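You operate a simulated robot arm through the tools that you are given. There is no shell and no other tool. Be economical: measure what you need, move in short steps, check, and stop when the job is done.

The job below is to be done with a simulated robot arm. You get a single attempt, and the scene is never put back.

JOB
Put things in order on the work table top. At the end: the yellow felt pad stands where the orange shop rag stood; the orange shop rag stands where the yellow wire brush stood; the yellow wire brush stands where the red thick stud stood; the red thick stud stands where the black gate hinge stood; the black gate hinge stands on top of the clear cover; whatever was shut is shut again. Leave all else as you found it, and nothing knocked over.

Only the result counts: the job must be done as asked and must still hold three seconds after the hand-in. Knocking over, shifting, dropping, spilling or breaking anything else fails it. Lids that push on must go on centred and level and be pressed home; caps that screw on are set level and turned clockwise until they are tight.

ROBOT AND FRAMES
A 7-joint arm with a two-finger parallel gripper, fixed in place. Base frame: the origin is at the foot of the arm, x ahead of it, y to its left, z up; the work surface is at about z = 0. Readings come in mm, rad, newtons and seconds.
With the tool pointing down near the work surface it reaches from about 240 to 620 mm from the base axis. Its first joint turns from -1.152 to 1.152 rad. Payload 2.6 kg.
The TCP is the grasp point between the finger pads, 30 mm short of the fingertips. In the tool frame z runs along the fingers and y along their closing line. The gripper opens to 94 mm. The fingers are 28 mm wide and 10 mm thick; the gripper's body (50 by 96 mm) begins 55 mm behind the TCP.
Orientation is that of the tool frame in the base frame, as a unit quaternion [x, y, z, w]. With the fingers straight down and closing along the base's y, the tool's x points along the base's -x, its y along +y and its z along -z.

CONTROLS
- The arm moves only by the tool step_arm. Its argument "steps" is a list of rows, each a list of 6 numbers: the shift along the base's x, y, z in mm, then the turn, a rotation vector about the base's x, y, z in degrees. In form: [[x, y, z, ax, ay, az], ...]. A call has 1 to 10 rows; each row shifts and turns the commanded pose from where the row before left it. "gripper" is the opening in per cent of the stroke, from 0 (shut) to 100 (fully open), set as the call begins (left out, the last holds). Each row takes 0.2 s and may step no farther than 50 mm and 0.15 rad from the row before; otherwise, or with a gripper value out of range, the whole call is refused. Where a pose cannot be reached the arm comes as near as it can. A force on the tool above 40 N (or 10 N above the force at the start of the call, whichever is more), or a blocked arm, ends the call early, and 0.2 s more pass. The fingers move at their own pace (about 72 mm/s each) and stop on an object; they squeeze with about 31 N. The grip force told is the motor's: it shows also when the fingers shut on nothing. Time passes only in rows, and 0.2 s behind the last, so rows that do not move let the fingers close. It gives the time, the measured TCP pose, the force on the tool (base axes), the opening and the grip force at its end, in the units of the frame above (readings bear some noise), with the torque about the TCP (base axes, N m) and any sound that the robot's microphone picked up.
- Cameras (640 x 400 px; columns grow to the right, rows downward): "scene" is fixed at [40.4, 438.4, 557.5]; the picture's right is [-0.73, -0.68, 0.00], its down [-0.42, 0.46, -0.78] and it looks along [0.53, -0.58, -0.62] (base axes); focal length 315 px, centre (320, 200). "wrist" rides on the gripper at [76, 14, -103] in the tool frame; the picture's right is [-0.18, 0.98, 0.00], its down [-0.75, -0.14, -0.64] and it looks along [-0.63, -0.12, 0.77] (tool axes); focal length 243 px, centre (320, 200). There is no depth. A picture from a camera that has moved, and an enlarged one, comes with that camera's place and axes in the base frame and with its lens.
- capture(camera): a new picture of that camera. No time passes.
- inspect(camera, box): a new picture of the part [left, top, right, bottom] of that camera's present view, enlarged. No time passes.
- finish_job(): hands the job in; it is judged then, once.

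Work in short steps. Places have to be worked out from the pictures, the camera data and where the tool is seen: move nearer, look again, correct. Check each grasp and each placing, and mend what went wrong. You have 120 turns and 68 pictures in all, those below and enlarged ones among them. Open the gripper and draw the arm clear of the work before you hand the job in, unless the task says otherwise; then end with one line.

The tools are called after "Call:" as a command line: name --pt "numbers of a row" for each row, then --argument value for the rest, lists and objects as JSON in quotes. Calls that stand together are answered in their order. step_arm: Moves the arm, as the interface text tells. Its arguments: {"type":"object","properties":{"steps":{"type":"array","items":{"type":"array","items":{"type":"number"}}},"gripper":{"type":"number"}},"required":["steps"]} The other tools are called the same way: capture (camera) takes a picture; inspect (camera, box) takes an enlarged picture of a part of a camera's view; finish_job () hands the job in.

At the start:

```text
t: 0.0
tcp_pos: [323.4, -154.0, 304.8]
tcp_rot: [0.001, 1.0, 0.0, -0.001]
wrist_force: [-0.2, -0.2, -1.0]
ft_torque: [0.01, -0.01, 0.02]
opening: 94.1
grasp_force: 0.1
```

scene: 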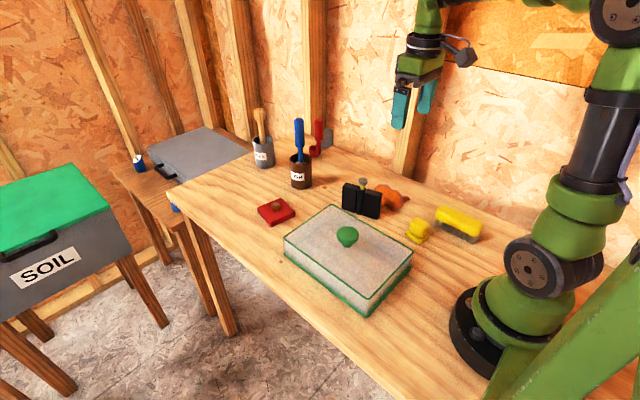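
wrist: 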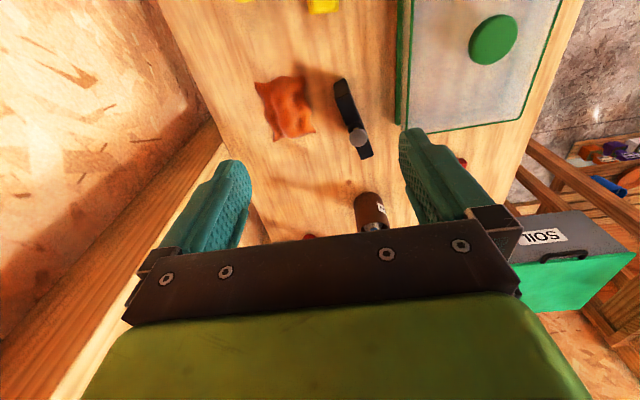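

I start by looking closely at the objects on the table in the scene view.

Call:
inspect --camera "scene" --box '[240, 160, 500, 322]'

Call:
inspect --camera "scene" --box '[330, 165, 490, 265]'

```text
2.46 times, centred on (370, 241) of scene
camera zoom: at [40.4, 438.4, 557.5], right [-0.73, -0.68, 0.0], down [-0.42, 0.46, -0.78], along [0.53, -0.58, -0.62], focal length 776 px, centre (197, 99)
```

zoom: 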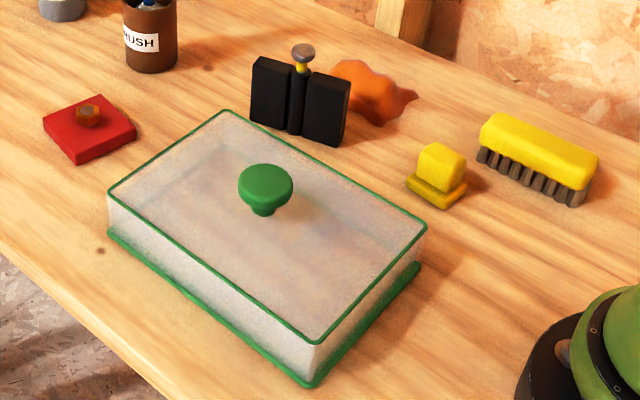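

```text
4.00 times, centred on (410, 215) of scene
camera zoom: at [40.4, 438.4, 557.5], right [-0.73, -0.68, 0.0], down [-0.42, 0.46, -0.78], along [0.53, -0.58, -0.62], focal length 1261 px, centre (-40, 140)
```

zoom: 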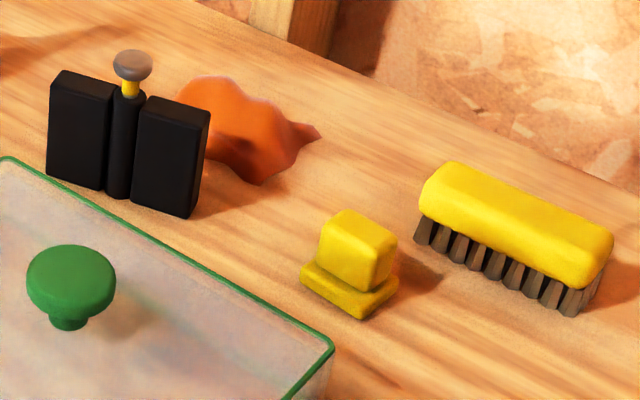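

I need to tell which red object is the "thick stud", so I look at the back of the table.

Call:
inspect --camera "scene" --box '[240, 100, 352, 170]'

Call:
inspect --camera "scene" --box '[240, 185, 312, 230]'

```text
5.71 times, centred on (296, 135) of scene
camera zoom: at [40.4, 438.4, 557.5], right [-0.73, -0.68, 0.0], down [-0.42, 0.46, -0.78], along [0.53, -0.58, -0.62], focal length 1801 px, centre (457, 571)
```

zoom: 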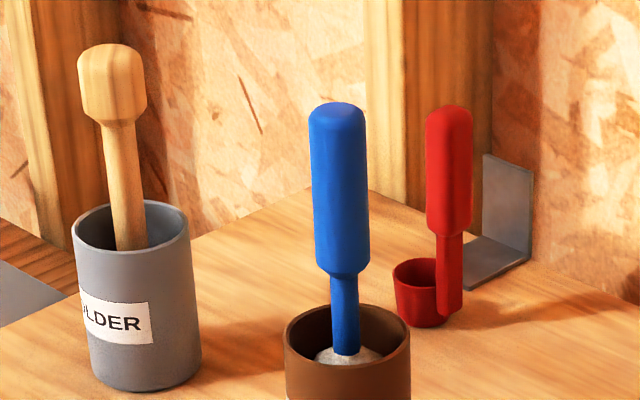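

```text
8.89 times, centred on (276, 208) of scene
camera zoom: at [40.4, 438.4, 557.5], right [-0.73, -0.68, 0.0], down [-0.42, 0.46, -0.78], along [0.53, -0.58, -0.62], focal length 2802 px, centre (711, 133)
```

zoom: 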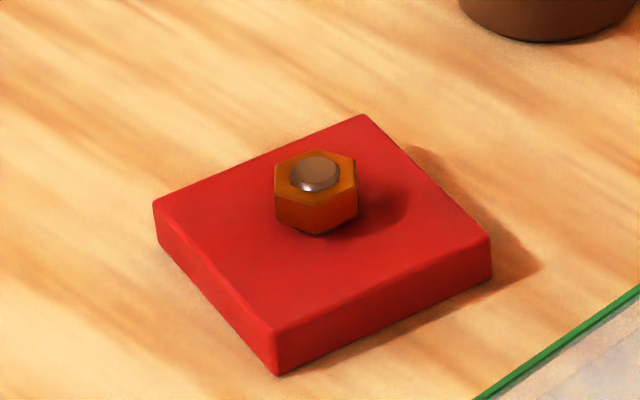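

The red plate with the stud and nut is the "red thick stud", the bristled one the brush and the small stepped block the pad. I look at the hinge and rag enlarged from the wrist camera before I move.

Call:
inspect --camera "wrist" --box '[230, 0, 550, 200]'

Call:
step_arm --pt "-40 0 0 0 0 0" --pt "-40 0 0 0 0 0" --pt "-20 0 0 0 0 0" --pt "0 0 0 0 0 0" --gripper 100

Call:
capture --camera "wrist"

```text
2.00 times, centred on (390, 100) of wrist
camera zoom: at [246.0, -138.4, 408.6], right [0.18, 0.98, 0.0], down [0.75, -0.14, 0.64], along [0.63, -0.12, -0.77], focal length 485 px, centre (180, 400)
```

zoom: 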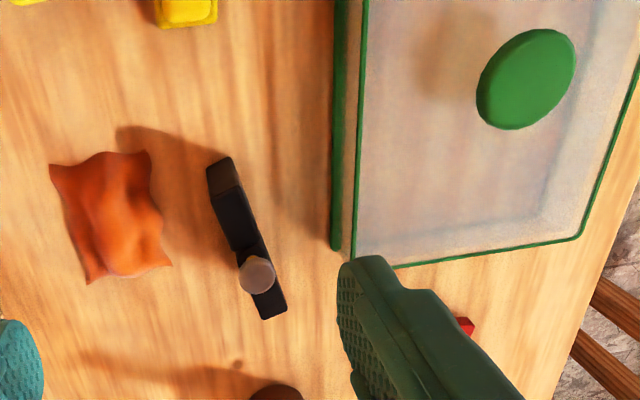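

```text
t: 1.0
tcp_pos: [222.4, -153.5, 304.8]
tcp_rot: [0.0, 1.0, 0.0, 0.0]
wrist_force: [-0.9, 0.3, -0.4]
ft_torque: [-0.02, -0.02, -0.01]
opening: 93.9
grasp_force: 0.1
```

```text
60 pictures are left
camera wrist: at [145.5, -138.6, 408.1], right [0.18, 0.98, 0.0], down [0.75, -0.14, 0.64], along [0.63, -0.12, -0.77], focal length 243 px, centre (320, 200)
```

wrist: 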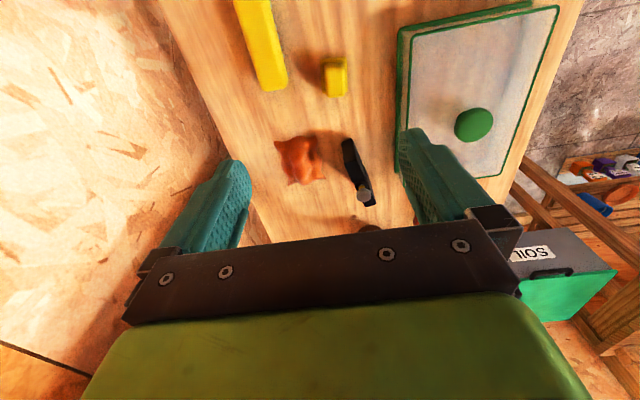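

This view shows all items; I enlarge it to measure positions.

Call:
inspect --camera "wrist" --box '[225, 0, 401, 110]'

Call:
inspect --camera "wrist" --box '[260, 0, 580, 200]'

```text
3.64 times, centred on (313, 55) of wrist
camera zoom: at [145.5, -138.6, 408.1], right [0.18, 0.98, 0.0], down [0.75, -0.14, 0.64], along [0.63, -0.12, -0.77], focal length 882 px, centre (346, 727)
```

zoom: 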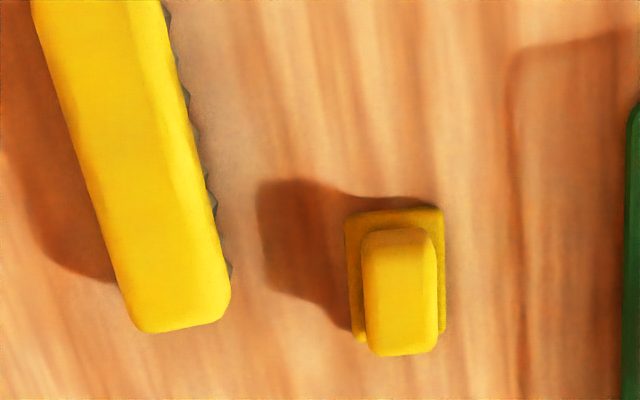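

```text
2.00 times, centred on (420, 100) of wrist
camera zoom: at [145.5, -138.6, 408.1], right [0.18, 0.98, 0.0], down [0.75, -0.14, 0.64], along [0.63, -0.12, -0.77], focal length 485 px, centre (120, 400)
```

zoom: 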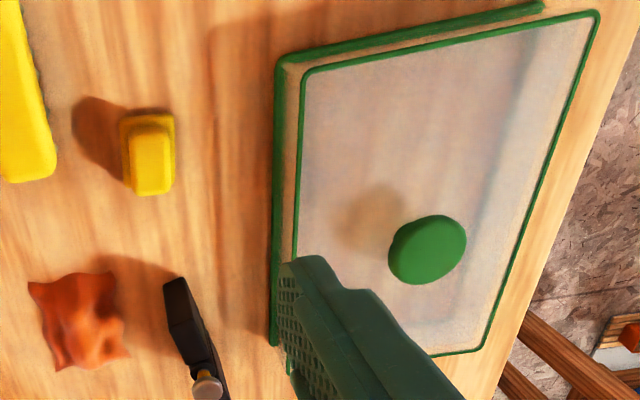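

Estimates (base mm): hinge centre (398,-114) about 16° from x and 76 tall, rag (374,-217), pad (239,-134), brush (184,-220), stud plate (559,44), cover top x 200..434, y -36..126 at z≈57 with the knob at (317,46). I move above the hinge, turned to it, and look.

Call:
step_arm --pt "44 10 -26 0 0 4" --pt "44 10 -26 0 0 4" --pt "44 10 -26 0 0 4" --pt "44 9.5 -27 0 0 4" --pt "0 0 0 0 0 0" --gripper 100

Call:
capture --camera "wrist"

```text
refused: row 1 steps farther than a row can; nothing moved
```

```text
57 pictures are left
camera wrist: at [145.5, -138.6, 408.1], right [0.18, 0.98, 0.0], down [0.75, -0.14, 0.64], along [0.63, -0.12, -0.77], focal length 243 px, centre (320, 200)
```

wrist: 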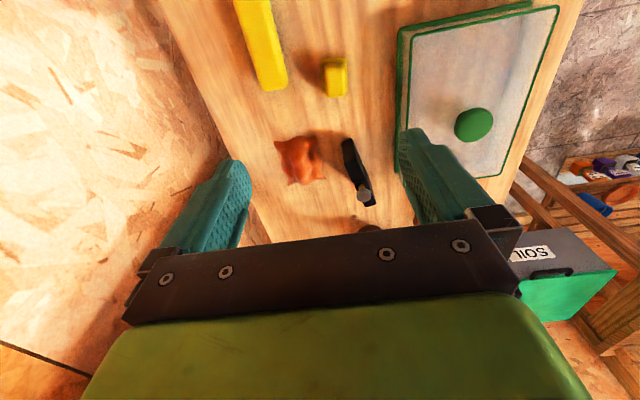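

The row was too long (norm over 50), so I use smaller rows for the same move.

Call:
step_arm --pt "35 8 -21 0 0 3.2" --pt "35 8 -21 0 0 3.2" --pt "35 8 -21 0 0 3.2" --pt "35 8 -21 0 0 3.2" --pt "36 7.5 -21 0 0 3.2" --pt "0 0 0 0 0 0" --gripper 100

Call:
capture --camera "wrist"

```text
t: 2.4
tcp_pos: [399.6, -113.8, 200.9]
tcp_rot: [-0.14, 0.99, 0.0, 0.0]
wrist_force: [-0.2, -0.4, 0.1]
ft_torque: [-0.05, -0.03, 0.02]
opening: 94.1
grasp_force: 0.0
```

```text
56 pictures are left
camera wrist: at [321.3, -121.5, 304.0], right [-0.1, 1.0, 0.0], down [0.76, 0.07, 0.64], along [0.64, 0.06, -0.77], focal length 243 px, centre (320, 200)
```

wrist: 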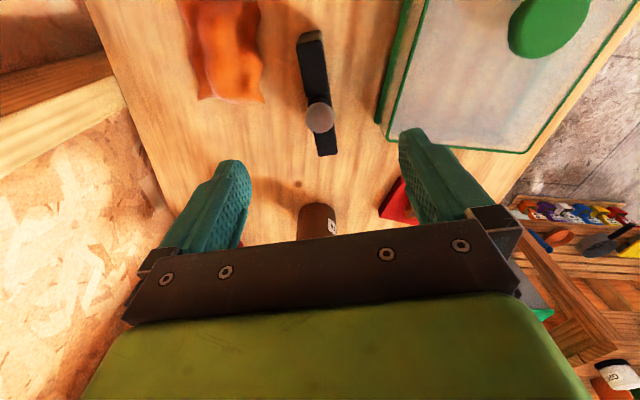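

The pin sits at about (398,-114) as predicted, with the plate parallel to the fingers. I narrow the gripper to 60% (to clear the rag) and go down to z≈60.

Call:
step_arm --pt "-1.6 -0.8 -30 0 0 0.5" --pt "0 0 -40 0 0 0" --pt "0 0 -40 0 0 0" --pt "0 0 -30 0 0 0" --pt "0 0 0 0 0 0" --gripper 60

Call:
capture --camera "wrist"

```text
t: 3.6
tcp_pos: [396.2, -114.8, 59.4]
tcp_rot: [-0.144, 0.99, 0.001, 0.0]
wrist_force: [-0.4, 0.2, -0.5]
ft_torque: [0.0, 0.0, -0.06]
opening: 56.4
grasp_force: 0.0
```

```text
55 pictures are left
camera wrist: at [319.7, -122.1, 162.5], right [-0.1, 0.99, 0.0], down [0.76, 0.08, 0.64], along [0.64, 0.07, -0.77], focal length 243 px, centre (320, 200)
```

wrist: 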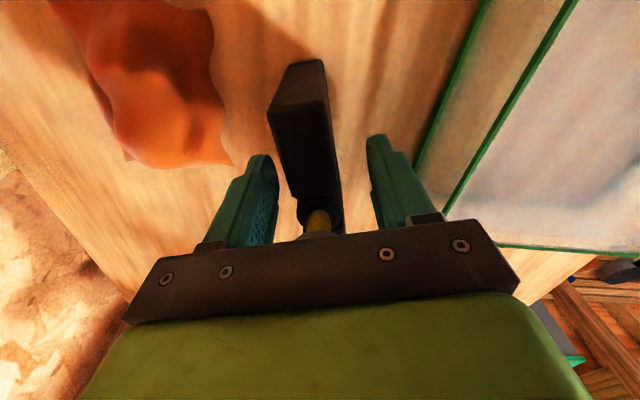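

The plate stands between the pads, so I close the gripper.

Call:
step_arm --pt "0 0 0 0 0 0" --pt "0 0 0 0 0 0" --pt "0 0 0 0 0 0" --gripper 0

Call:
capture --camera "wrist"

```text
t: 4.4
tcp_pos: [397.4, -114.1, 59.5]
tcp_rot: [-0.143, 0.99, 0.0, 0.0]
wrist_force: [0.0, -0.1, 0.4]
ft_torque: [0.03, -0.07, -0.04]
opening: 26.2
grasp_force: 31.3
```

```text
54 pictures are left
camera wrist: at [319.7, -122.1, 162.9], right [-0.1, 0.99, 0.0], down [0.76, 0.08, 0.64], along [0.64, 0.07, -0.77], focal length 243 px, centre (320, 200)
```

wrist: 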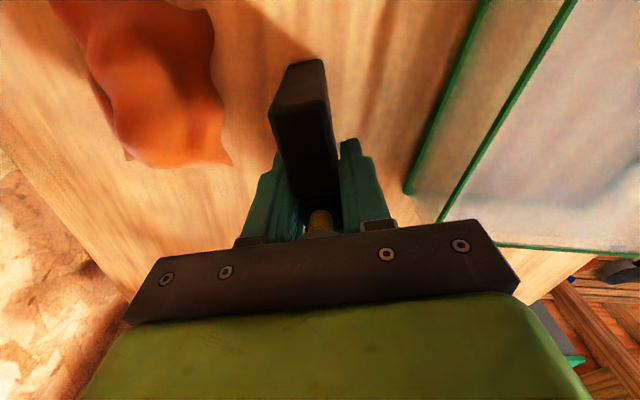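

Gripped at 26 mm; I lift it straight up.

Call:
step_arm --pt "0 0 30 0 0 0" --pt "0 0 50 0 0 0" --pt "0 0 50 0 0 0" --pt "0 0 10 0 0 0" --pt "0 0 0 0 0 0"

Call:
capture --camera "scene"

```text
t: 5.6
tcp_pos: [397.0, -114.7, 199.9]
tcp_rot: [-0.144, 0.99, 0.0, 0.0]
wrist_force: [-0.4, -0.4, -2.7]
ft_torque: [0.03, -0.03, -0.03]
opening: 26.2
grasp_force: 31.1
```

```text
53 pictures are left
```

scene: 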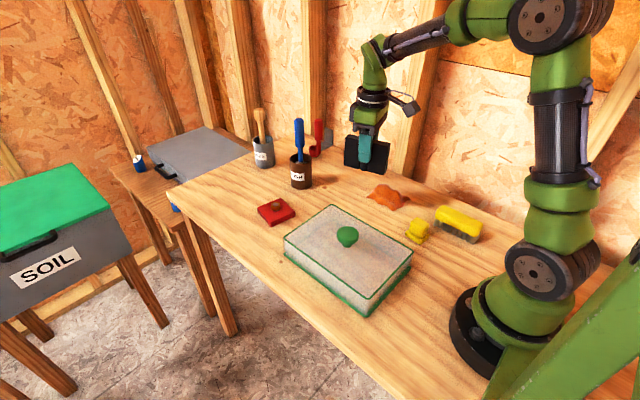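

Firm hold, about 0.27 kg. I carry it over the free strip of the cover at (388,45), turning 73° so it lies along y.

Call:
step_arm --pt "-1 18 0 0 0 8.15" --pt "-1 18 0 0 0 8.15" --pt "-1 18 0 0 0 8.15" --pt "-1 18 0 0 0 8.15" --pt "-1 18 0 0 0 8.15" --pt "-1 18 0 0 0 8.15" --pt "-1 18 0 0 0 8.15" --pt "-1 18 0 0 0 8.15" --pt "-1 16 0 0 0 8.2" --pt "0 0 0 0 0 0"

Call:
capture --camera "wrist"

Call:
capture --camera "scene"

```text
t: 7.8
tcp_pos: [388.5, 46.0, 200.6]
tcp_rot: [0.707, -0.707, 0.0, 0.0]
wrist_force: [0.1, 0.1, -2.3]
ft_torque: [-0.01, 0.02, -0.01]
opening: 25.9
grasp_force: 31.1
```

```text
52 pictures are left
camera wrist: at [373.2, -29.8, 303.1], right [-0.98, 0.18, 0.0], down [0.14, 0.75, 0.64], along [0.12, 0.63, -0.77], focal length 243 px, centre (320, 200)
```

wrist: 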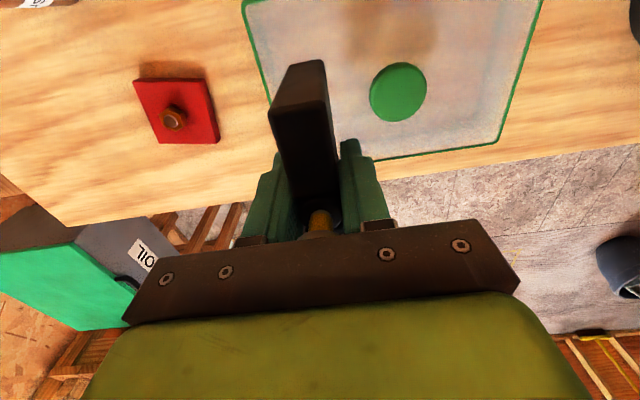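

```text
51 pictures are left
```

scene: 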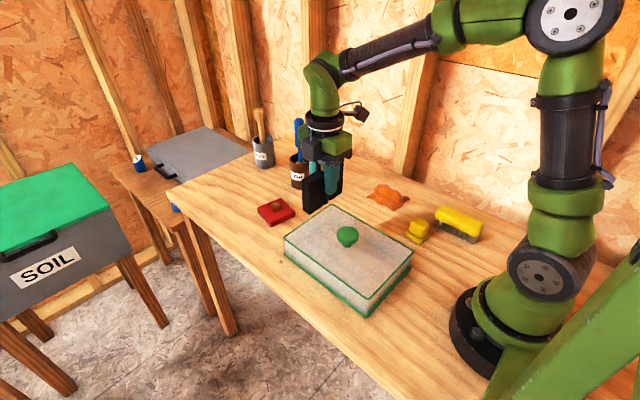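

The cover edge (x≈434) and knob (319,43) are confirmed, so x=388 is right. I lower to just above the cover.

Call:
step_arm --pt "0 -1 -30 0 0 0" --pt "0 0 -30 0 0 0" --pt "0 0 -15 0 0 0" --pt "0 0 0 0 0 0"

Call:
inspect --camera "scene" --box '[260, 140, 436, 250]'

```text
t: 8.8
tcp_pos: [388.1, 44.4, 126.5]
tcp_rot: [-0.706, 0.708, 0.0, 0.001]
wrist_force: [-0.4, 1.1, -2.3]
ft_torque: [0.0, 0.01, 0.0]
opening: 26.1
grasp_force: 31.0
```

```text
3.64 times, centred on (348, 195) of scene
camera zoom: at [40.4, 438.4, 557.5], right [-0.73, -0.68, 0.0], down [-0.42, 0.46, -0.78], along [0.53, -0.58, -0.62], focal length 1146 px, centre (218, 218)
```

zoom: 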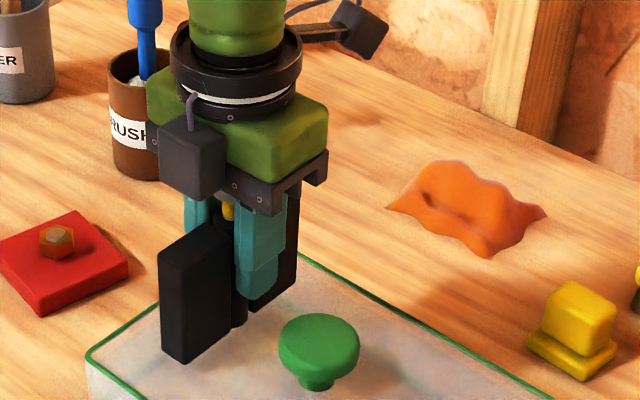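

Still a few mm above; I lower in small steps watching the force.

Call:
step_arm --pt "0 0 -3 0 0 0" --pt "0 0 -3 0 0 0" --pt "0 0 0 0 0 0"

Call:
step_arm --pt "0 0 -2 0 0 0" --pt "0 0 0 0 0 0"

```text
t: 9.6
tcp_pos: [387.8, 45.6, 119.0]
tcp_rot: [-0.707, 0.707, -0.001, 0.0]
wrist_force: [-0.3, -0.2, -2.6]
ft_torque: [-0.03, 0.0, 0.02]
opening: 25.9
grasp_force: 31.3
```

```text
t: 10.2
tcp_pos: [388.7, 44.7, 117.1]
tcp_rot: [-0.706, 0.708, 0.0, 0.0]
wrist_force: [0.3, 0.3, -2.6]
ft_torque: [-0.01, -0.03, 0.02]
opening: 25.8
grasp_force: 30.7
```

No contact yet; I continue down.

Call:
step_arm --pt "0 0 -1.5 0 0 0" --pt "0 0 0 0 0 0"

Call:
step_arm --pt "0 0 -1.5 0 0 0" --pt "0 0 0 0 0 0"

Call:
step_arm --pt "0 0 -1 0 0 0" --pt "0 0 0 0 0 0"

```text
t: 10.8
tcp_pos: [387.2, 46.0, 116.6]
tcp_rot: [0.707, -0.707, 0.0, 0.0]
wrist_force: [0.0, -0.4, -2.4]
ft_torque: [-0.01, 0.0, -0.03]
opening: 26.0
grasp_force: 31.0
```

```text
t: 11.4
tcp_pos: [389.0, 44.3, 116.9]
tcp_rot: [-0.706, 0.708, 0.0, 0.001]
wrist_force: [-6.0, 0.5, 17.1]
ft_torque: [0.07, 0.2, -0.03]
opening: 25.8
grasp_force: 31.1
```

```text
t: 12.0
tcp_pos: [389.2, 44.8, 114.4]
tcp_rot: [-0.707, 0.707, -0.001, 0.002]
wrist_force: [-3.6, 1.4, 23.3]
ft_torque: [-0.27, 0.1, -0.03]
opening: 25.9
grasp_force: 31.1
```

Contact with about 20 N; I ease up 1.5 mm and open to 50%.

Call:
step_arm --pt "0 0 1.8 0 0 0" --pt "0 0 0 0 0 0"

Call:
step_arm --pt "0 0 0 0 0 0" --pt "0 0 0 0 0 0" --gripper 50

Call:
inspect --camera "scene" --box '[260, 140, 436, 250]'

```text
t: 12.6
tcp_pos: [388.1, 44.7, 115.0]
tcp_rot: [-0.707, 0.707, 0.002, 0.0]
wrist_force: [1.4, 1.0, 0.8]
ft_torque: [-0.02, -0.09, 0.03]
opening: 25.9
grasp_force: 31.3
```

```text
t: 13.2
tcp_pos: [388.0, 45.6, 116.0]
tcp_rot: [-0.706, 0.708, 0.0, 0.0]
wrist_force: [0.3, 0.8, 0.3]
ft_torque: [0.02, 0.01, 0.01]
opening: 47.2
grasp_force: 0.1
```

```text
3.64 times, centred on (348, 195) of scene
camera zoom: at [40.4, 438.4, 557.5], right [-0.73, -0.68, 0.0], down [-0.42, 0.46, -0.78], along [0.53, -0.58, -0.62], focal length 1146 px, centre (218, 218)
```

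zoom: 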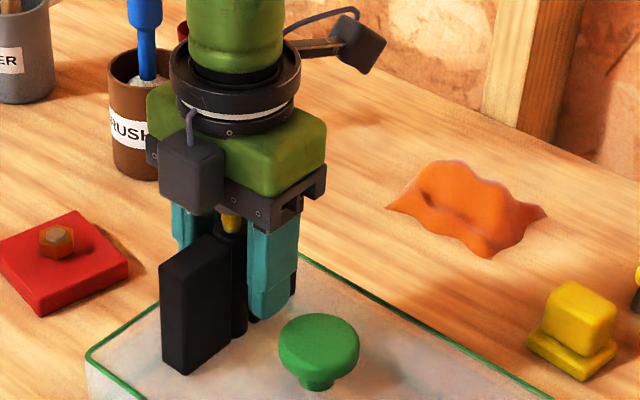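

Released and standing. I draw straight up.

Call:
step_arm --pt "0 0 20 0 0 0" --pt "0 0 40 0 0 0" --pt "0 0 45 0 0 0" --pt "0 0 0 0 0 0"

Call:
inspect --camera "scene" --box '[260, 150, 436, 260]'

```text
t: 14.2
tcp_pos: [387.9, 44.3, 221.8]
tcp_rot: [-0.707, 0.707, 0.0, 0.0]
wrist_force: [0.4, 1.2, 0.5]
ft_torque: [-0.01, 0.02, 0.02]
opening: 46.7
grasp_force: 0.0
```

```text
3.64 times, centred on (348, 205) of scene
camera zoom: at [40.4, 438.4, 557.5], right [-0.73, -0.68, 0.0], down [-0.42, 0.46, -0.78], along [0.53, -0.58, -0.62], focal length 1146 px, centre (218, 182)
```

zoom: 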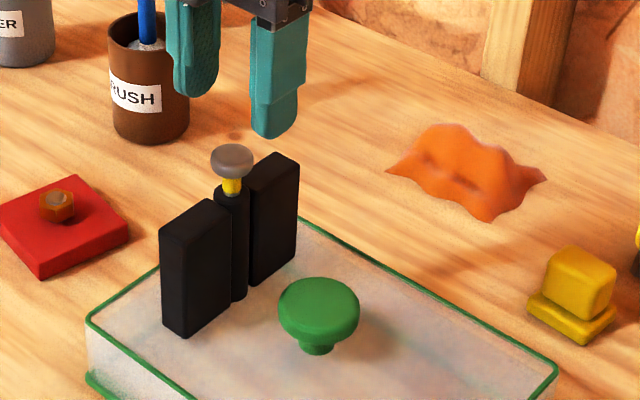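

Hinge stands well on the cover. Next the red stud: move above (559,43), turning -10.5° to match the plate.

Call:
step_arm --pt "43 0 0 0 0 -2.6" --pt "43 0 0 0 0 -2.6" --pt "43 0 0 0 0 -2.6" --pt "42 -1 0 0 0 -2.7" --pt "0 0 -30 0 0 0" --pt "0 0 0 0 0 0" --gripper 100

Call:
capture --camera "wrist"

```text
t: 15.6
tcp_pos: [559.0, 44.0, 191.2]
tcp_rot: [-0.639, 0.77, 0.0, 0.0]
wrist_force: [1.0, -0.7, 0.9]
ft_torque: [-0.02, -0.02, -0.06]
opening: 94.1
grasp_force: 0.0
```

```text
47 pictures are left
camera wrist: at [530.7, -27.4, 293.6], right [-0.93, 0.36, 0.0], down [0.28, 0.71, 0.64], along [0.23, 0.6, -0.77], focal length 243 px, centre (320, 200)
```

wrist: 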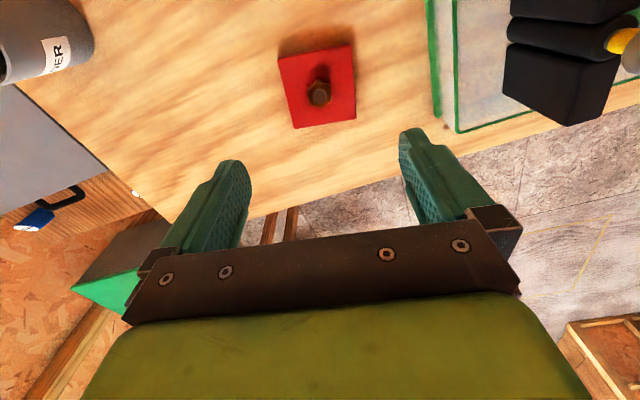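

Plate measured at centre (558.5,45), 73 mm wide, yaw -12°. I correct and go down with fingertips near z≈4.

Call:
step_arm --pt "-0.5 1 -40 0 0 -1.5" --pt "0 0 -40 0 0 0" --pt "0 0 -40 0 0 0" --pt "0 0 -20 0 0 0" --pt "0 0 0 0 0 0"

Call:
capture --camera "wrist"

```text
t: 16.8
tcp_pos: [558.5, 43.9, 49.8]
tcp_rot: [-0.629, 0.777, 0.0, 0.0]
wrist_force: [0.9, -0.2, 0.5]
ft_torque: [0.03, 0.01, 0.0]
opening: 94.1
grasp_force: 0.1
```

```text
46 pictures are left
camera wrist: at [528.0, -27.0, 153.2], right [-0.92, 0.39, 0.0], down [0.3, 0.71, 0.64], along [0.25, 0.59, -0.77], focal length 243 px, centre (320, 200)
```

wrist: 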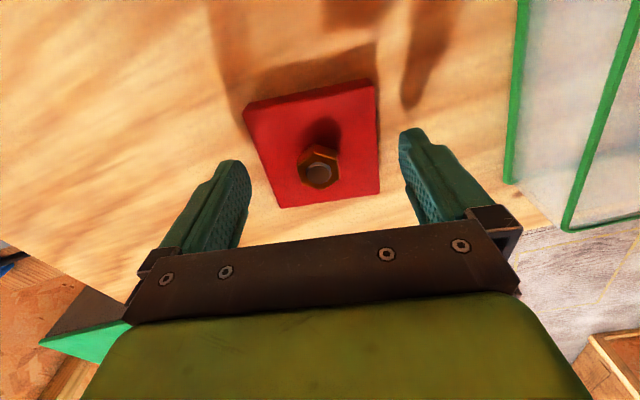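

Plate is centred between the fingers; descend 16 mm and close.

Call:
step_arm --pt "0 0 -10 0 0 0" --pt "0 0 -6 0 0 0" --pt "0 0 0 0 0 0"

Call:
step_arm --pt "0 0 0 0 0 0" --pt "0 0 0 0 0 0" --pt "0 0 0 0 0 0" --gripper 0

Call:
capture --camera "wrist"

```text
t: 17.6
tcp_pos: [557.7, 44.5, 34.1]
tcp_rot: [-0.629, 0.778, 0.0, 0.001]
wrist_force: [0.5, -0.2, 0.2]
ft_torque: [0.01, 0.02, -0.02]
opening: 94.3
grasp_force: 0.0
```

```text
t: 18.4
tcp_pos: [558.0, 44.2, 34.8]
tcp_rot: [-0.628, 0.778, 0.0, 0.0]
wrist_force: [2.1, -0.5, 0.3]
ft_torque: [-0.18, -0.33, 0.02]
opening: 74.9
grasp_force: 31.1
```

```text
45 pictures are left
camera wrist: at [528.1, -26.9, 137.6], right [-0.92, 0.39, 0.0], down [0.3, 0.71, 0.64], along [0.25, 0.59, -0.77], focal length 243 px, centre (320, 200)
```

wrist: 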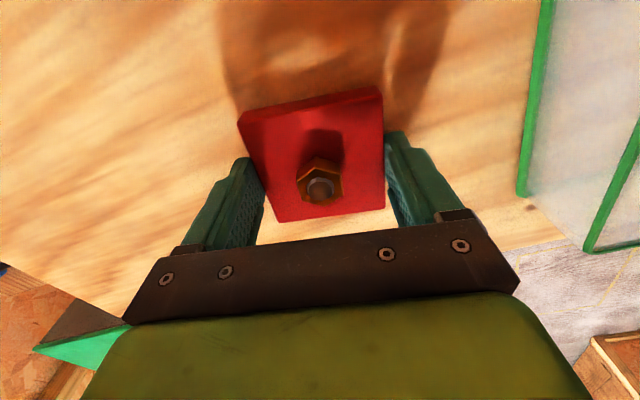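

Gripped at 75 mm. Lift and carry to the hinge's old place (398,-114).

Call:
step_arm --pt "0 0 20 0 0 0" --pt "0 0 45 0 0 0" --pt "0 0 45 0 0 0" --pt "-32 -31.7 0 0 0 0" --pt "-32 -31.7 0 0 0 0" --pt "-32 -31.7 0 0 0 0" --pt "-32 -31.7 0 0 0 0" --pt "-32 -31.7 0 0 0 0" --pt "0 0 0 0 0 0"

Call:
capture --camera "wrist"

```text
t: 20.4
tcp_pos: [399.3, -112.5, 145.0]
tcp_rot: [-0.629, 0.777, 0.001, 0.0]
wrist_force: [-0.6, 0.2, -7.9]
ft_torque: [-0.06, 0.0, -0.01]
opening: 74.8
grasp_force: 31.3
```

```text
44 pictures are left
camera wrist: at [367.7, -183.0, 247.4], right [-0.92, 0.38, 0.0], down [0.29, 0.71, 0.64], along [0.25, 0.59, -0.77], focal length 243 px, centre (320, 200)
```

wrist: 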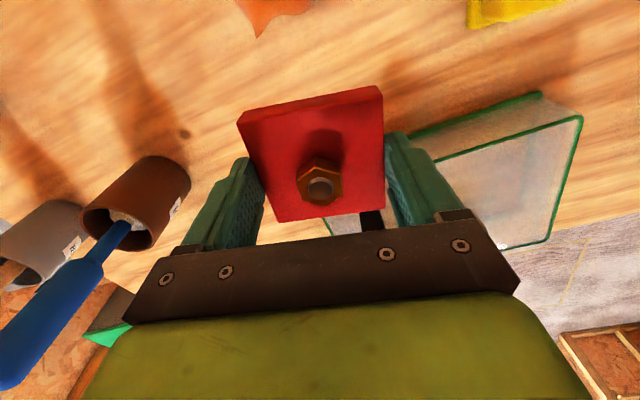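

Above the spot; lower to the grasp height, slowly at the end.

Call:
step_arm --pt "-0.5 -0.8 -40 0 0 0" --pt "0 0 -40 0 0 0" --pt "0 0 -22 0 0 0" --pt "0 0 -5 0 0 0" --pt "0 0 0 0 0 0"

Call:
step_arm --pt "0 0 -2 0 0 0" --pt "0 0 -1 0 0 0" --pt "0 0 0 0 0 0"

```text
t: 21.6
tcp_pos: [398.5, -114.4, 36.4]
tcp_rot: [-0.628, 0.778, 0.001, 0.0]
wrist_force: [0.5, -0.2, -8.0]
ft_torque: [0.03, 0.02, 0.04]
opening: 74.9
grasp_force: 31.0
```

```text
t: 22.4
tcp_pos: [398.1, -114.3, 34.7]
tcp_rot: [-0.628, 0.778, 0.0, 0.0]
wrist_force: [-2.6, 1.3, -2.7]
ft_torque: [-0.23, -0.1, -0.05]
opening: 75.0
grasp_force: 31.2
```

Light contact with the table; release and rise.

Call:
step_arm --pt "0 0 0 0 0 0" --pt "0 0 0 0 0 0" --gripper 100

Call:
step_arm --pt "0 0 20 0 0 0" --pt "0 0 45 0 0 0" --pt "0 0 45 0 0 0" --pt "0 0 45 0 0 0" --pt "0 0 0 0 0 0"

Call:
capture --camera "wrist"

Call:
capture --camera "scene"

```text
t: 23.0
tcp_pos: [398.2, -114.2, 34.7]
tcp_rot: [-0.629, 0.778, 0.0, 0.0]
wrist_force: [0.2, -0.4, 0.9]
ft_torque: [0.0, -0.01, 0.04]
opening: 93.9
grasp_force: 0.0
```

```text
t: 24.2
tcp_pos: [399.1, -115.5, 190.9]
tcp_rot: [-0.63, 0.777, 0.0, 0.0]
wrist_force: [-0.5, -0.2, 0.5]
ft_torque: [-0.05, 0.0, -0.03]
opening: 94.3
grasp_force: 0.1
```

```text
43 pictures are left
camera wrist: at [367.9, -186.1, 293.0], right [-0.92, 0.39, 0.0], down [0.3, 0.71, 0.64], along [0.25, 0.59, -0.77], focal length 243 px, centre (320, 200)
```

wrist: 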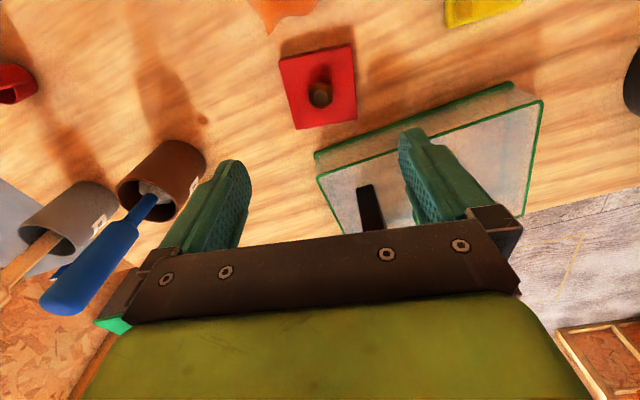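

```text
42 pictures are left
```

scene: 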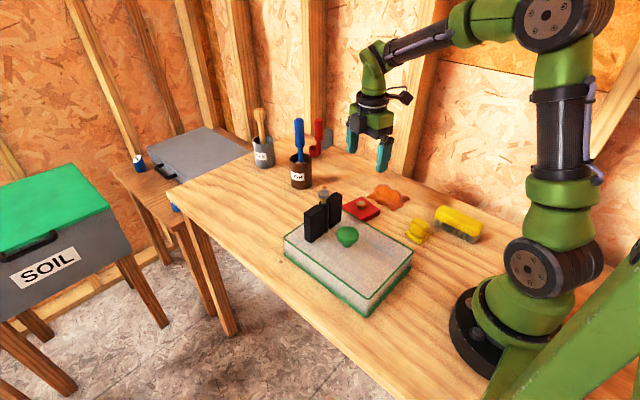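

Stud placed well. Next go above the brush at (184,-220), turning back so the fingers close along y.

Call:
step_arm --pt "-21.5 -10.5 0 0 0 -7.8" --pt "-21.5 -10.5 0 0 0 -7.8" --pt "-21.5 -10.5 0 0 0 -7.8" --pt "-21.5 -10.5 0 0 0 -7.8" --pt "-21.5 -10.5 0 0 0 -7.8" --pt "-21.5 -10.5 0 0 0 -7.8" --pt "-21.5 -10.5 0 0 0 -7.8" --pt "-21.5 -10.5 0 0 0 -7.8" --pt "-21.5 -10.5 0 0 0 -7.8" --pt "-21.5 -10.5 0 0 0 -7.8"

Call:
capture --camera "wrist"

```text
t: 26.4
tcp_pos: [182.9, -220.0, 189.7]
tcp_rot: [0.002, 1.0, 0.0, 0.0]
wrist_force: [0.5, 0.1, 0.1]
ft_torque: [-0.01, -0.03, 0.03]
opening: 93.9
grasp_force: 0.2
```

```text
41 pictures are left
camera wrist: at [105.6, -205.0, 292.1], right [0.19, 0.98, 0.0], down [0.75, -0.14, 0.64], along [0.63, -0.12, -0.77], focal length 243 px, centre (320, 200)
```

wrist: 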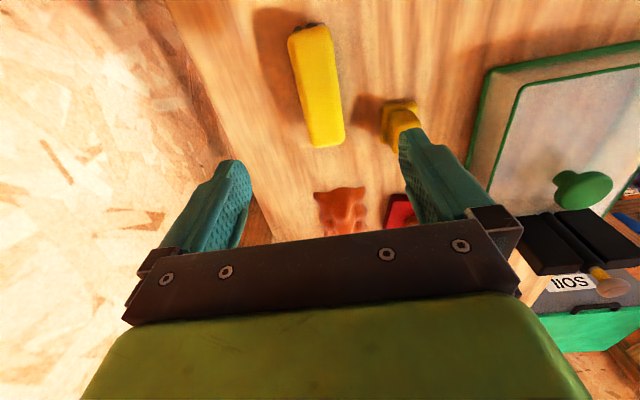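

I enlarge to pin the brush's centre along x.

Call:
inspect --camera "wrist" --box '[256, 0, 416, 100]'

```text
4.00 times, centred on (336, 50) of wrist
camera zoom: at [105.6, -205.0, 292.1], right [0.19, 0.98, 0.0], down [0.75, -0.14, 0.64], along [0.63, -0.12, -0.77], focal length 970 px, centre (256, 800)
```

zoom: 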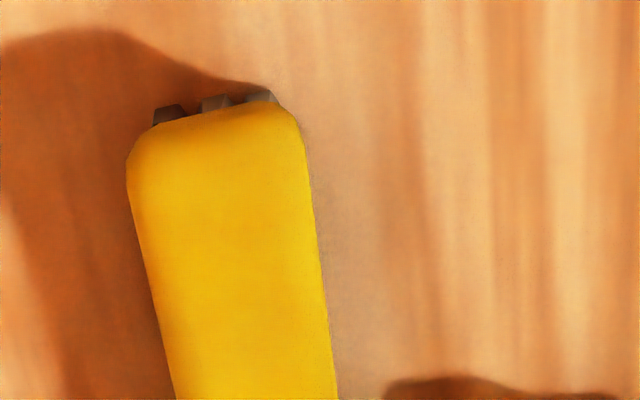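

Brush centre is about (181,-219), axis along x. I narrow to 70% and descend so the fingertips reach z≈5.

Call:
step_arm --pt "-2 1 -40 0 0 0" --pt "0 0 -40 0 0 0" --pt "0 0 -40 0 0 0" --pt "0 0 -30 0 0 0" --pt "0 0 -4 0 0 0" --pt "0 0 0 0 0 0" --gripper 70

Call:
capture --camera "wrist"

```text
t: 27.8
tcp_pos: [181.1, -218.7, 34.9]
tcp_rot: [0.0, 1.0, 0.0, 0.0]
wrist_force: [0.3, -0.1, 0.1]
ft_torque: [-0.01, 0.01, 0.03]
opening: 65.9
grasp_force: 0.0
```

```text
39 pictures are left
camera wrist: at [104.4, -204.2, 138.2], right [0.19, 0.98, 0.0], down [0.75, -0.14, 0.64], along [0.63, -0.12, -0.77], focal length 243 px, centre (320, 200)
```

wrist: 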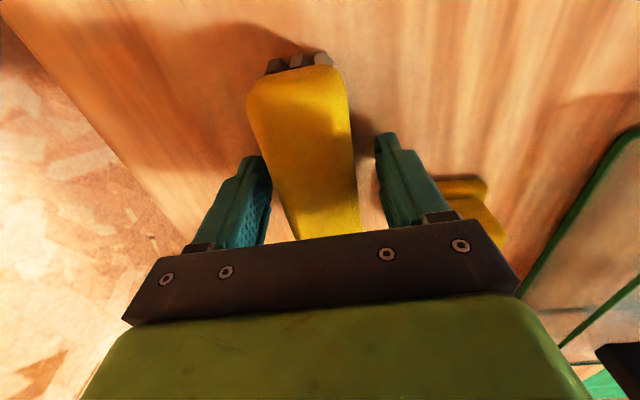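

Brush between the pads; close.

Call:
step_arm --pt "-2 0 0 0 0 0" --pt "0 0 0 0 0 0" --pt "0 0 0 0 0 0" --pt "0 0 0 0 0 0" --gripper 0

Call:
step_arm --pt "0 0 15 0 0 0" --pt "0 0 40 0 0 0" --pt "0 0 40 0 0 0" --pt "0 0 40 0 0 0" --pt "0 0 0 0 0 0"

Call:
capture --camera "scene"

```text
t: 28.8
tcp_pos: [180.6, -219.1, 36.6]
tcp_rot: [0.0, 1.0, 0.001, 0.0]
wrist_force: [0.9, -0.1, 0.6]
ft_torque: [-0.02, -0.01, 0.05]
opening: 43.7
grasp_force: 30.6
```

```text
t: 30.0
tcp_pos: [178.7, -217.7, 171.2]
tcp_rot: [0.0, 1.0, 0.0, 0.0]
wrist_force: [0.0, -0.7, -0.8]
ft_torque: [-0.01, -0.01, 0.02]
opening: 43.5
grasp_force: 31.1
```

```text
38 pictures are left
```

scene: 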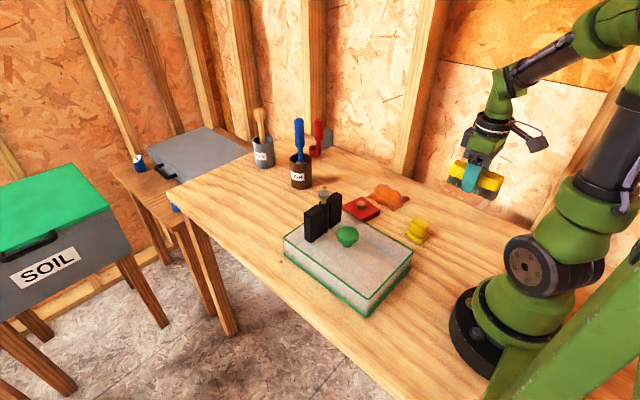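

Brush held. Carry it over to the stud's old place (558.5,45), rising on the way.

Call:
step_arm --pt "38 26.3 10 0 0 0" --pt "38 26.3 10 0 0 0" --pt "38 26.3 10 0 0 0" --pt "38 26.3 10 0 0 0" --pt "38 26.3 10 0 0 0" --pt "38 26.3 0 0 0 0" --pt "38 26.3 0 0 0 0" --pt "38 26.3 0 0 0 0" --pt "38 26.3 0 0 0 0" --pt "38 26 0 0 0 0"

Call:
step_arm --pt "0 0 -40 0 0 0" --pt "0 0 -40 0 0 0" --pt "0 0 -40 0 0 0" --pt "0 0 0 0 0 0"

Call:
capture --camera "wrist"

Call:
inspect --camera "scene" --box '[220, 120, 380, 220]'

```text
t: 32.2
tcp_pos: [559.6, 44.5, 219.5]
tcp_rot: [0.001, 1.0, 0.0, -0.001]
wrist_force: [-0.4, -1.4, -0.3]
ft_torque: [0.02, 0.0, 0.01]
opening: 43.6
grasp_force: 31.6
```

```text
t: 33.2
tcp_pos: [560.2, 43.7, 99.6]
tcp_rot: [0.001, 1.0, 0.0, 0.0]
wrist_force: [-0.4, 0.4, -1.3]
ft_torque: [0.0, 0.05, -0.01]
opening: 43.6
grasp_force: 30.3
```

```text
37 pictures are left
camera wrist: at [483.2, 58.8, 202.1], right [0.19, 0.98, 0.0], down [0.75, -0.14, 0.64], along [0.63, -0.12, -0.77], focal length 243 px, centre (320, 200)
```

wrist: 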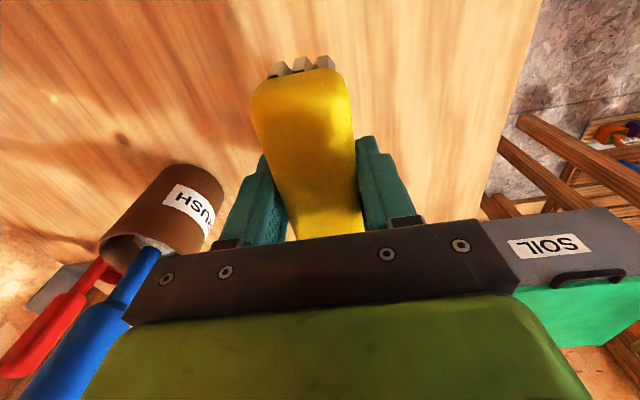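

```text
4.00 times, centred on (300, 170) of scene
camera zoom: at [40.4, 438.4, 557.5], right [-0.73, -0.68, 0.0], down [-0.42, 0.46, -0.78], along [0.53, -0.58, -0.62], focal length 1261 px, centre (400, 320)
```

zoom: 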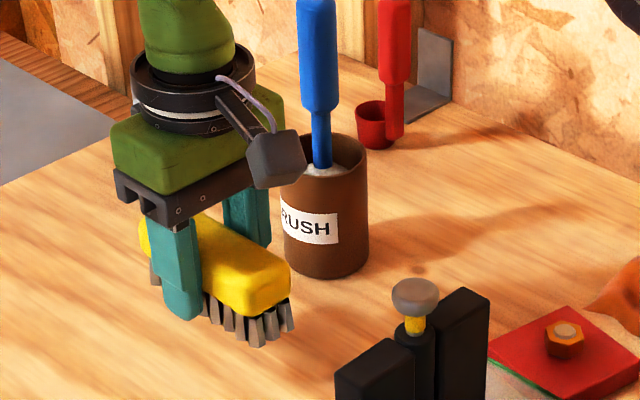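

Clear all round; lower to near the grasp height.

Call:
step_arm --pt "-1 0.8 -30 0 0 0" --pt "0 0 -25 0 0 0" --pt "0 0 -5 0 0 0" --pt "0 0 0 0 0 0"

Call:
step_arm --pt "0 0 -2 0 0 0" --pt "0 0 -1 0 0 0" --pt "0 0 0 0 0 0"

```text
t: 34.2
tcp_pos: [559.3, 45.3, 40.1]
tcp_rot: [0.001, 1.0, 0.001, 0.0]
wrist_force: [-0.9, 0.1, 0.2]
ft_torque: [-0.02, -0.03, -0.04]
opening: 43.8
grasp_force: 30.8
```

```text
t: 35.0
tcp_pos: [557.9, 44.9, 36.9]
tcp_rot: [0.001, 1.0, 0.0, 0.0]
wrist_force: [-1.1, -0.1, -0.6]
ft_torque: [0.02, -0.03, 0.01]
opening: 43.6
grasp_force: 30.9
```

No contact yet; two more small steps down.

Call:
step_arm --pt "0 0 -1 0 0 0" --pt "0 0 0 0 0 0"

Call:
step_arm --pt "0 0 -1 0 0 0" --pt "0 0 0 0 0 0"

```text
t: 35.6
tcp_pos: [559.1, 44.8, 37.5]
tcp_rot: [0.001, 1.0, 0.0, 0.0]
wrist_force: [-0.3, -0.1, -1.1]
ft_torque: [-0.01, 0.01, -0.02]
opening: 43.8
grasp_force: 31.2
```

```text
t: 36.2
tcp_pos: [557.0, 45.5, 35.5]
tcp_rot: [0.001, 1.0, 0.0, -0.001]
wrist_force: [0.0, -0.5, -1.1]
ft_torque: [-0.03, 0.01, -0.02]
opening: 43.8
grasp_force: 31.2
```

Call:
step_arm --pt "0 0 -1 0 0 0" --pt "0 0 0 0 0 0"

```text
t: 36.8
tcp_pos: [558.9, 45.1, 35.5]
tcp_rot: [0.001, 1.0, 0.0, 0.001]
wrist_force: [-3.1, -0.6, 8.0]
ft_torque: [0.02, 0.16, -0.02]
opening: 43.5
grasp_force: 31.7
```

Contact (8 N). Release, rise and look.

Call:
step_arm --pt "0 0 0 0 0 0" --pt "0 0 0 0 0 0" --gripper 80

Call:
step_arm --pt "0 0 20 0 0 0" --pt "0 0 45 0 0 0" --pt "0 0 45 0 0 0" --pt "0 0 45 0 0 0" --pt "0 0 0 0 0 0"

Call:
capture --camera "wrist"

```text
t: 37.4
tcp_pos: [558.1, 44.1, 33.0]
tcp_rot: [0.001, 1.0, 0.0, 0.0]
wrist_force: [-0.3, -1.2, 0.0]
ft_torque: [0.01, -0.02, 0.0]
opening: 75.3
grasp_force: 0.0
```

```text
t: 38.6
tcp_pos: [558.9, 43.7, 190.1]
tcp_rot: [0.001, 1.0, 0.001, 0.001]
wrist_force: [-0.7, 1.0, 0.0]
ft_torque: [-0.04, 0.0, 0.01]
opening: 75.2
grasp_force: 0.0
```

```text
35 pictures are left
camera wrist: at [482.2, 58.8, 292.5], right [0.18, 0.98, 0.0], down [0.75, -0.14, 0.64], along [0.63, -0.12, -0.77], focal length 243 px, centre (320, 200)
```

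wrist: 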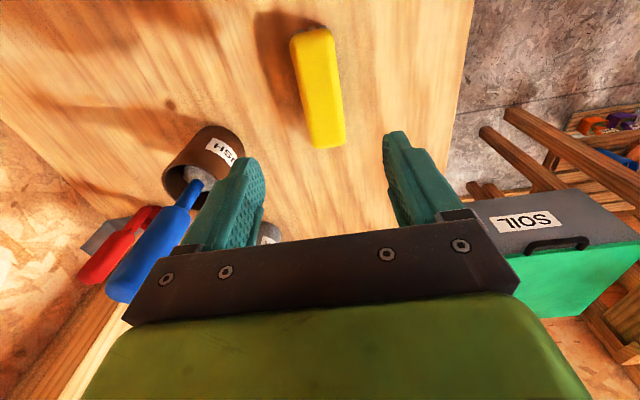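

Brush is upright at the stud's place. Now go above the rag at (374,-217).

Call:
step_arm --pt "-26.5 -37.3 0 0 0 0" --pt "-26.5 -37.3 0 0 0 0" --pt "-26.5 -37.3 0 0 0 0" --pt "-26.5 -37.3 0 0 0 0" --pt "-26.5 -37.3 0 0 0 0" --pt "-26.5 -37.3 0 0 0 0" --pt "-26.5 -37.3 0 0 0 0" --pt "0 0 0 0 0 0" --gripper 100

Call:
inspect --camera "wrist" --box '[200, 0, 440, 150]'

Call:
inspect --camera "scene" --box '[350, 170, 430, 220]'

```text
t: 40.4
tcp_pos: [373.0, -217.1, 190.5]
tcp_rot: [0.0, 1.0, 0.001, 0.0]
wrist_force: [0.3, 0.4, 0.1]
ft_torque: [0.02, 0.02, -0.02]
opening: 94.0
grasp_force: 0.1
```

```text
2.67 times, centred on (320, 75) of wrist
camera zoom: at [295.5, -202.3, 292.7], right [0.18, 0.98, 0.0], down [0.75, -0.14, 0.64], along [0.63, -0.12, -0.77], focal length 647 px, centre (320, 533)
```

zoom: 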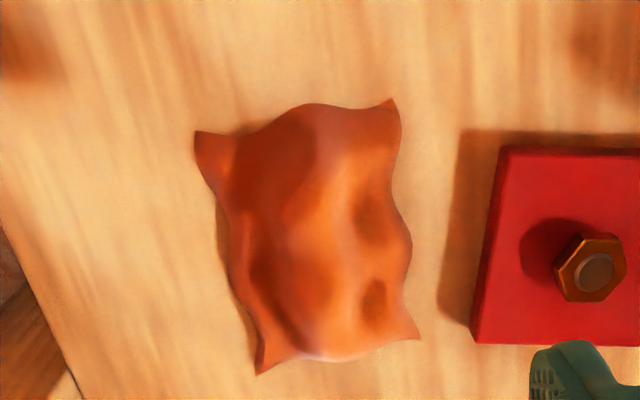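

```text
8.00 times, centred on (390, 195) of scene
camera zoom: at [40.4, 438.4, 557.5], right [-0.73, -0.68, 0.0], down [-0.42, 0.46, -0.78], along [0.53, -0.58, -0.62], focal length 2522 px, centre (-240, 240)
```

zoom: 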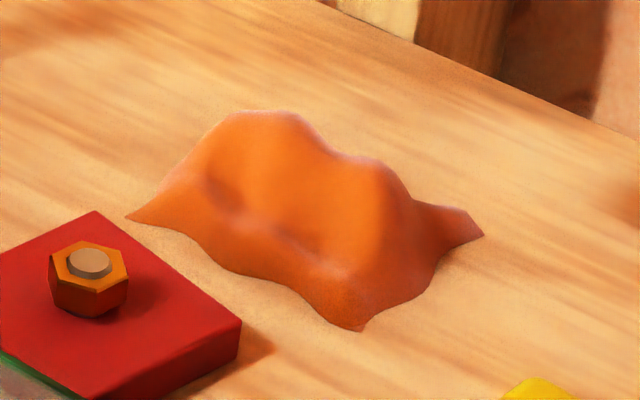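

Rag spans x 328..429, y -257..-179 (centre about (378,-218)), ridge along x; it fits in the open gripper across y. I descend to z≈60 and check.

Call:
step_arm --pt "5 -1.5 -40 0 0 0" --pt "0 0 -40 0 0 0" --pt "0 0 -40 0 0 0" --pt "0 0 -5 0 0 0" --pt "0 0 0 0 0 0"

Call:
capture --camera "wrist"

```text
t: 41.6
tcp_pos: [377.4, -218.1, 63.0]
tcp_rot: [0.001, 1.0, 0.0, 0.0]
wrist_force: [0.4, -0.2, 0.0]
ft_torque: [0.01, 0.0, -0.03]
opening: 94.1
grasp_force: 0.0
```

```text
32 pictures are left
camera wrist: at [300.8, -203.0, 166.6], right [0.19, 0.98, 0.0], down [0.75, -0.14, 0.64], along [0.63, -0.12, -0.77], focal length 243 px, centre (320, 200)
```

wrist: 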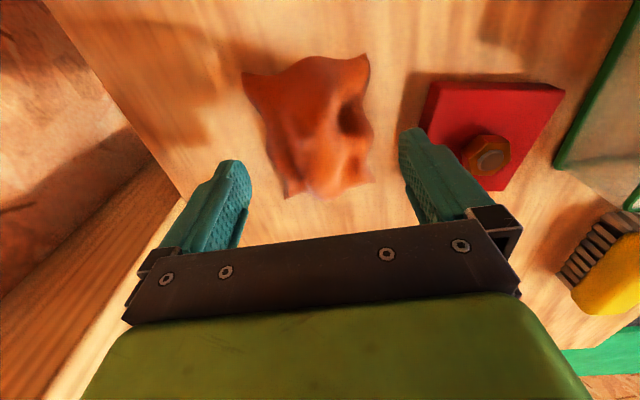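

There is clearance on both sides (about 15 mm to the stud). Descend to z≈35 and close.

Call:
step_arm --pt "0 0 -15 0 0 0" --pt "0 0 -10 0 0 0" --pt "0 0 -3 0 0 0" --pt "0 0 0 0 0 0"

Call:
step_arm --pt "0 0 0 0 0 0" --pt "0 0 0 0 0 0" --pt "0 0 0 0 0 0" --gripper 0

Call:
capture --camera "wrist"

```text
t: 42.6
tcp_pos: [377.5, -218.5, 35.7]
tcp_rot: [0.001, 1.0, 0.0, 0.0]
wrist_force: [-0.2, -0.8, -0.3]
ft_torque: [0.02, -0.01, 0.02]
opening: 93.8
grasp_force: 0.0
```

```text
t: 43.4
tcp_pos: [377.9, -217.3, 37.4]
tcp_rot: [0.001, 1.0, -0.001, 0.0]
wrist_force: [-1.2, 0.4, 0.2]
ft_torque: [0.02, -0.02, 0.01]
opening: 73.8
grasp_force: 30.8
```

```text
31 pictures are left
camera wrist: at [301.1, -203.0, 139.4], right [0.19, 0.98, 0.0], down [0.75, -0.14, 0.64], along [0.63, -0.12, -0.77], focal length 243 px, centre (320, 200)
```

wrist: 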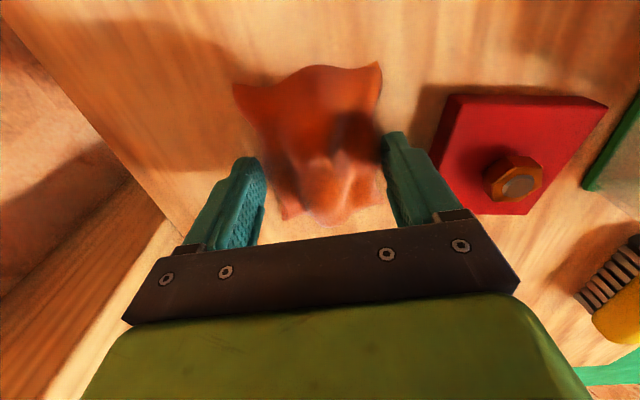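

Gripped at 74 mm. Lift and check that the rag comes along.

Call:
step_arm --pt "0 0 15 0 0 0" --pt "0 0 30 0 0 0" --pt "0 0 40 0 0 0" --pt "0 0 30 0 0 0" --pt "0 0 0 0 0 0"

Call:
capture --camera "wrist"

```text
t: 44.6
tcp_pos: [378.3, -218.4, 151.7]
tcp_rot: [0.0, 1.0, 0.0, 0.0]
wrist_force: [-0.6, 0.7, -0.7]
ft_torque: [-0.02, 0.01, -0.02]
opening: 73.7
grasp_force: 31.1
```

```text
30 pictures are left
camera wrist: at [301.6, -203.4, 254.3], right [0.18, 0.98, 0.0], down [0.75, -0.14, 0.64], along [0.63, -0.12, -0.77], focal length 243 px, centre (320, 200)
```

wrist: 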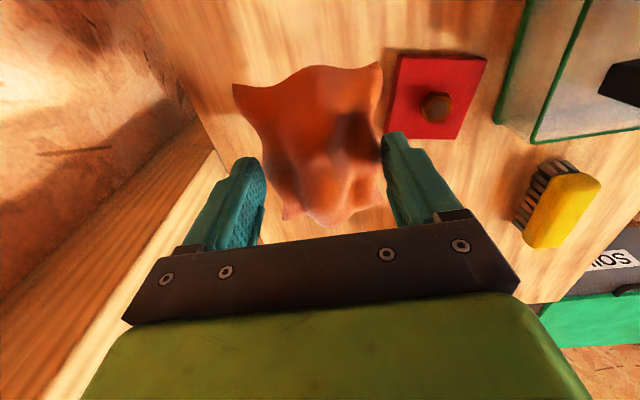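

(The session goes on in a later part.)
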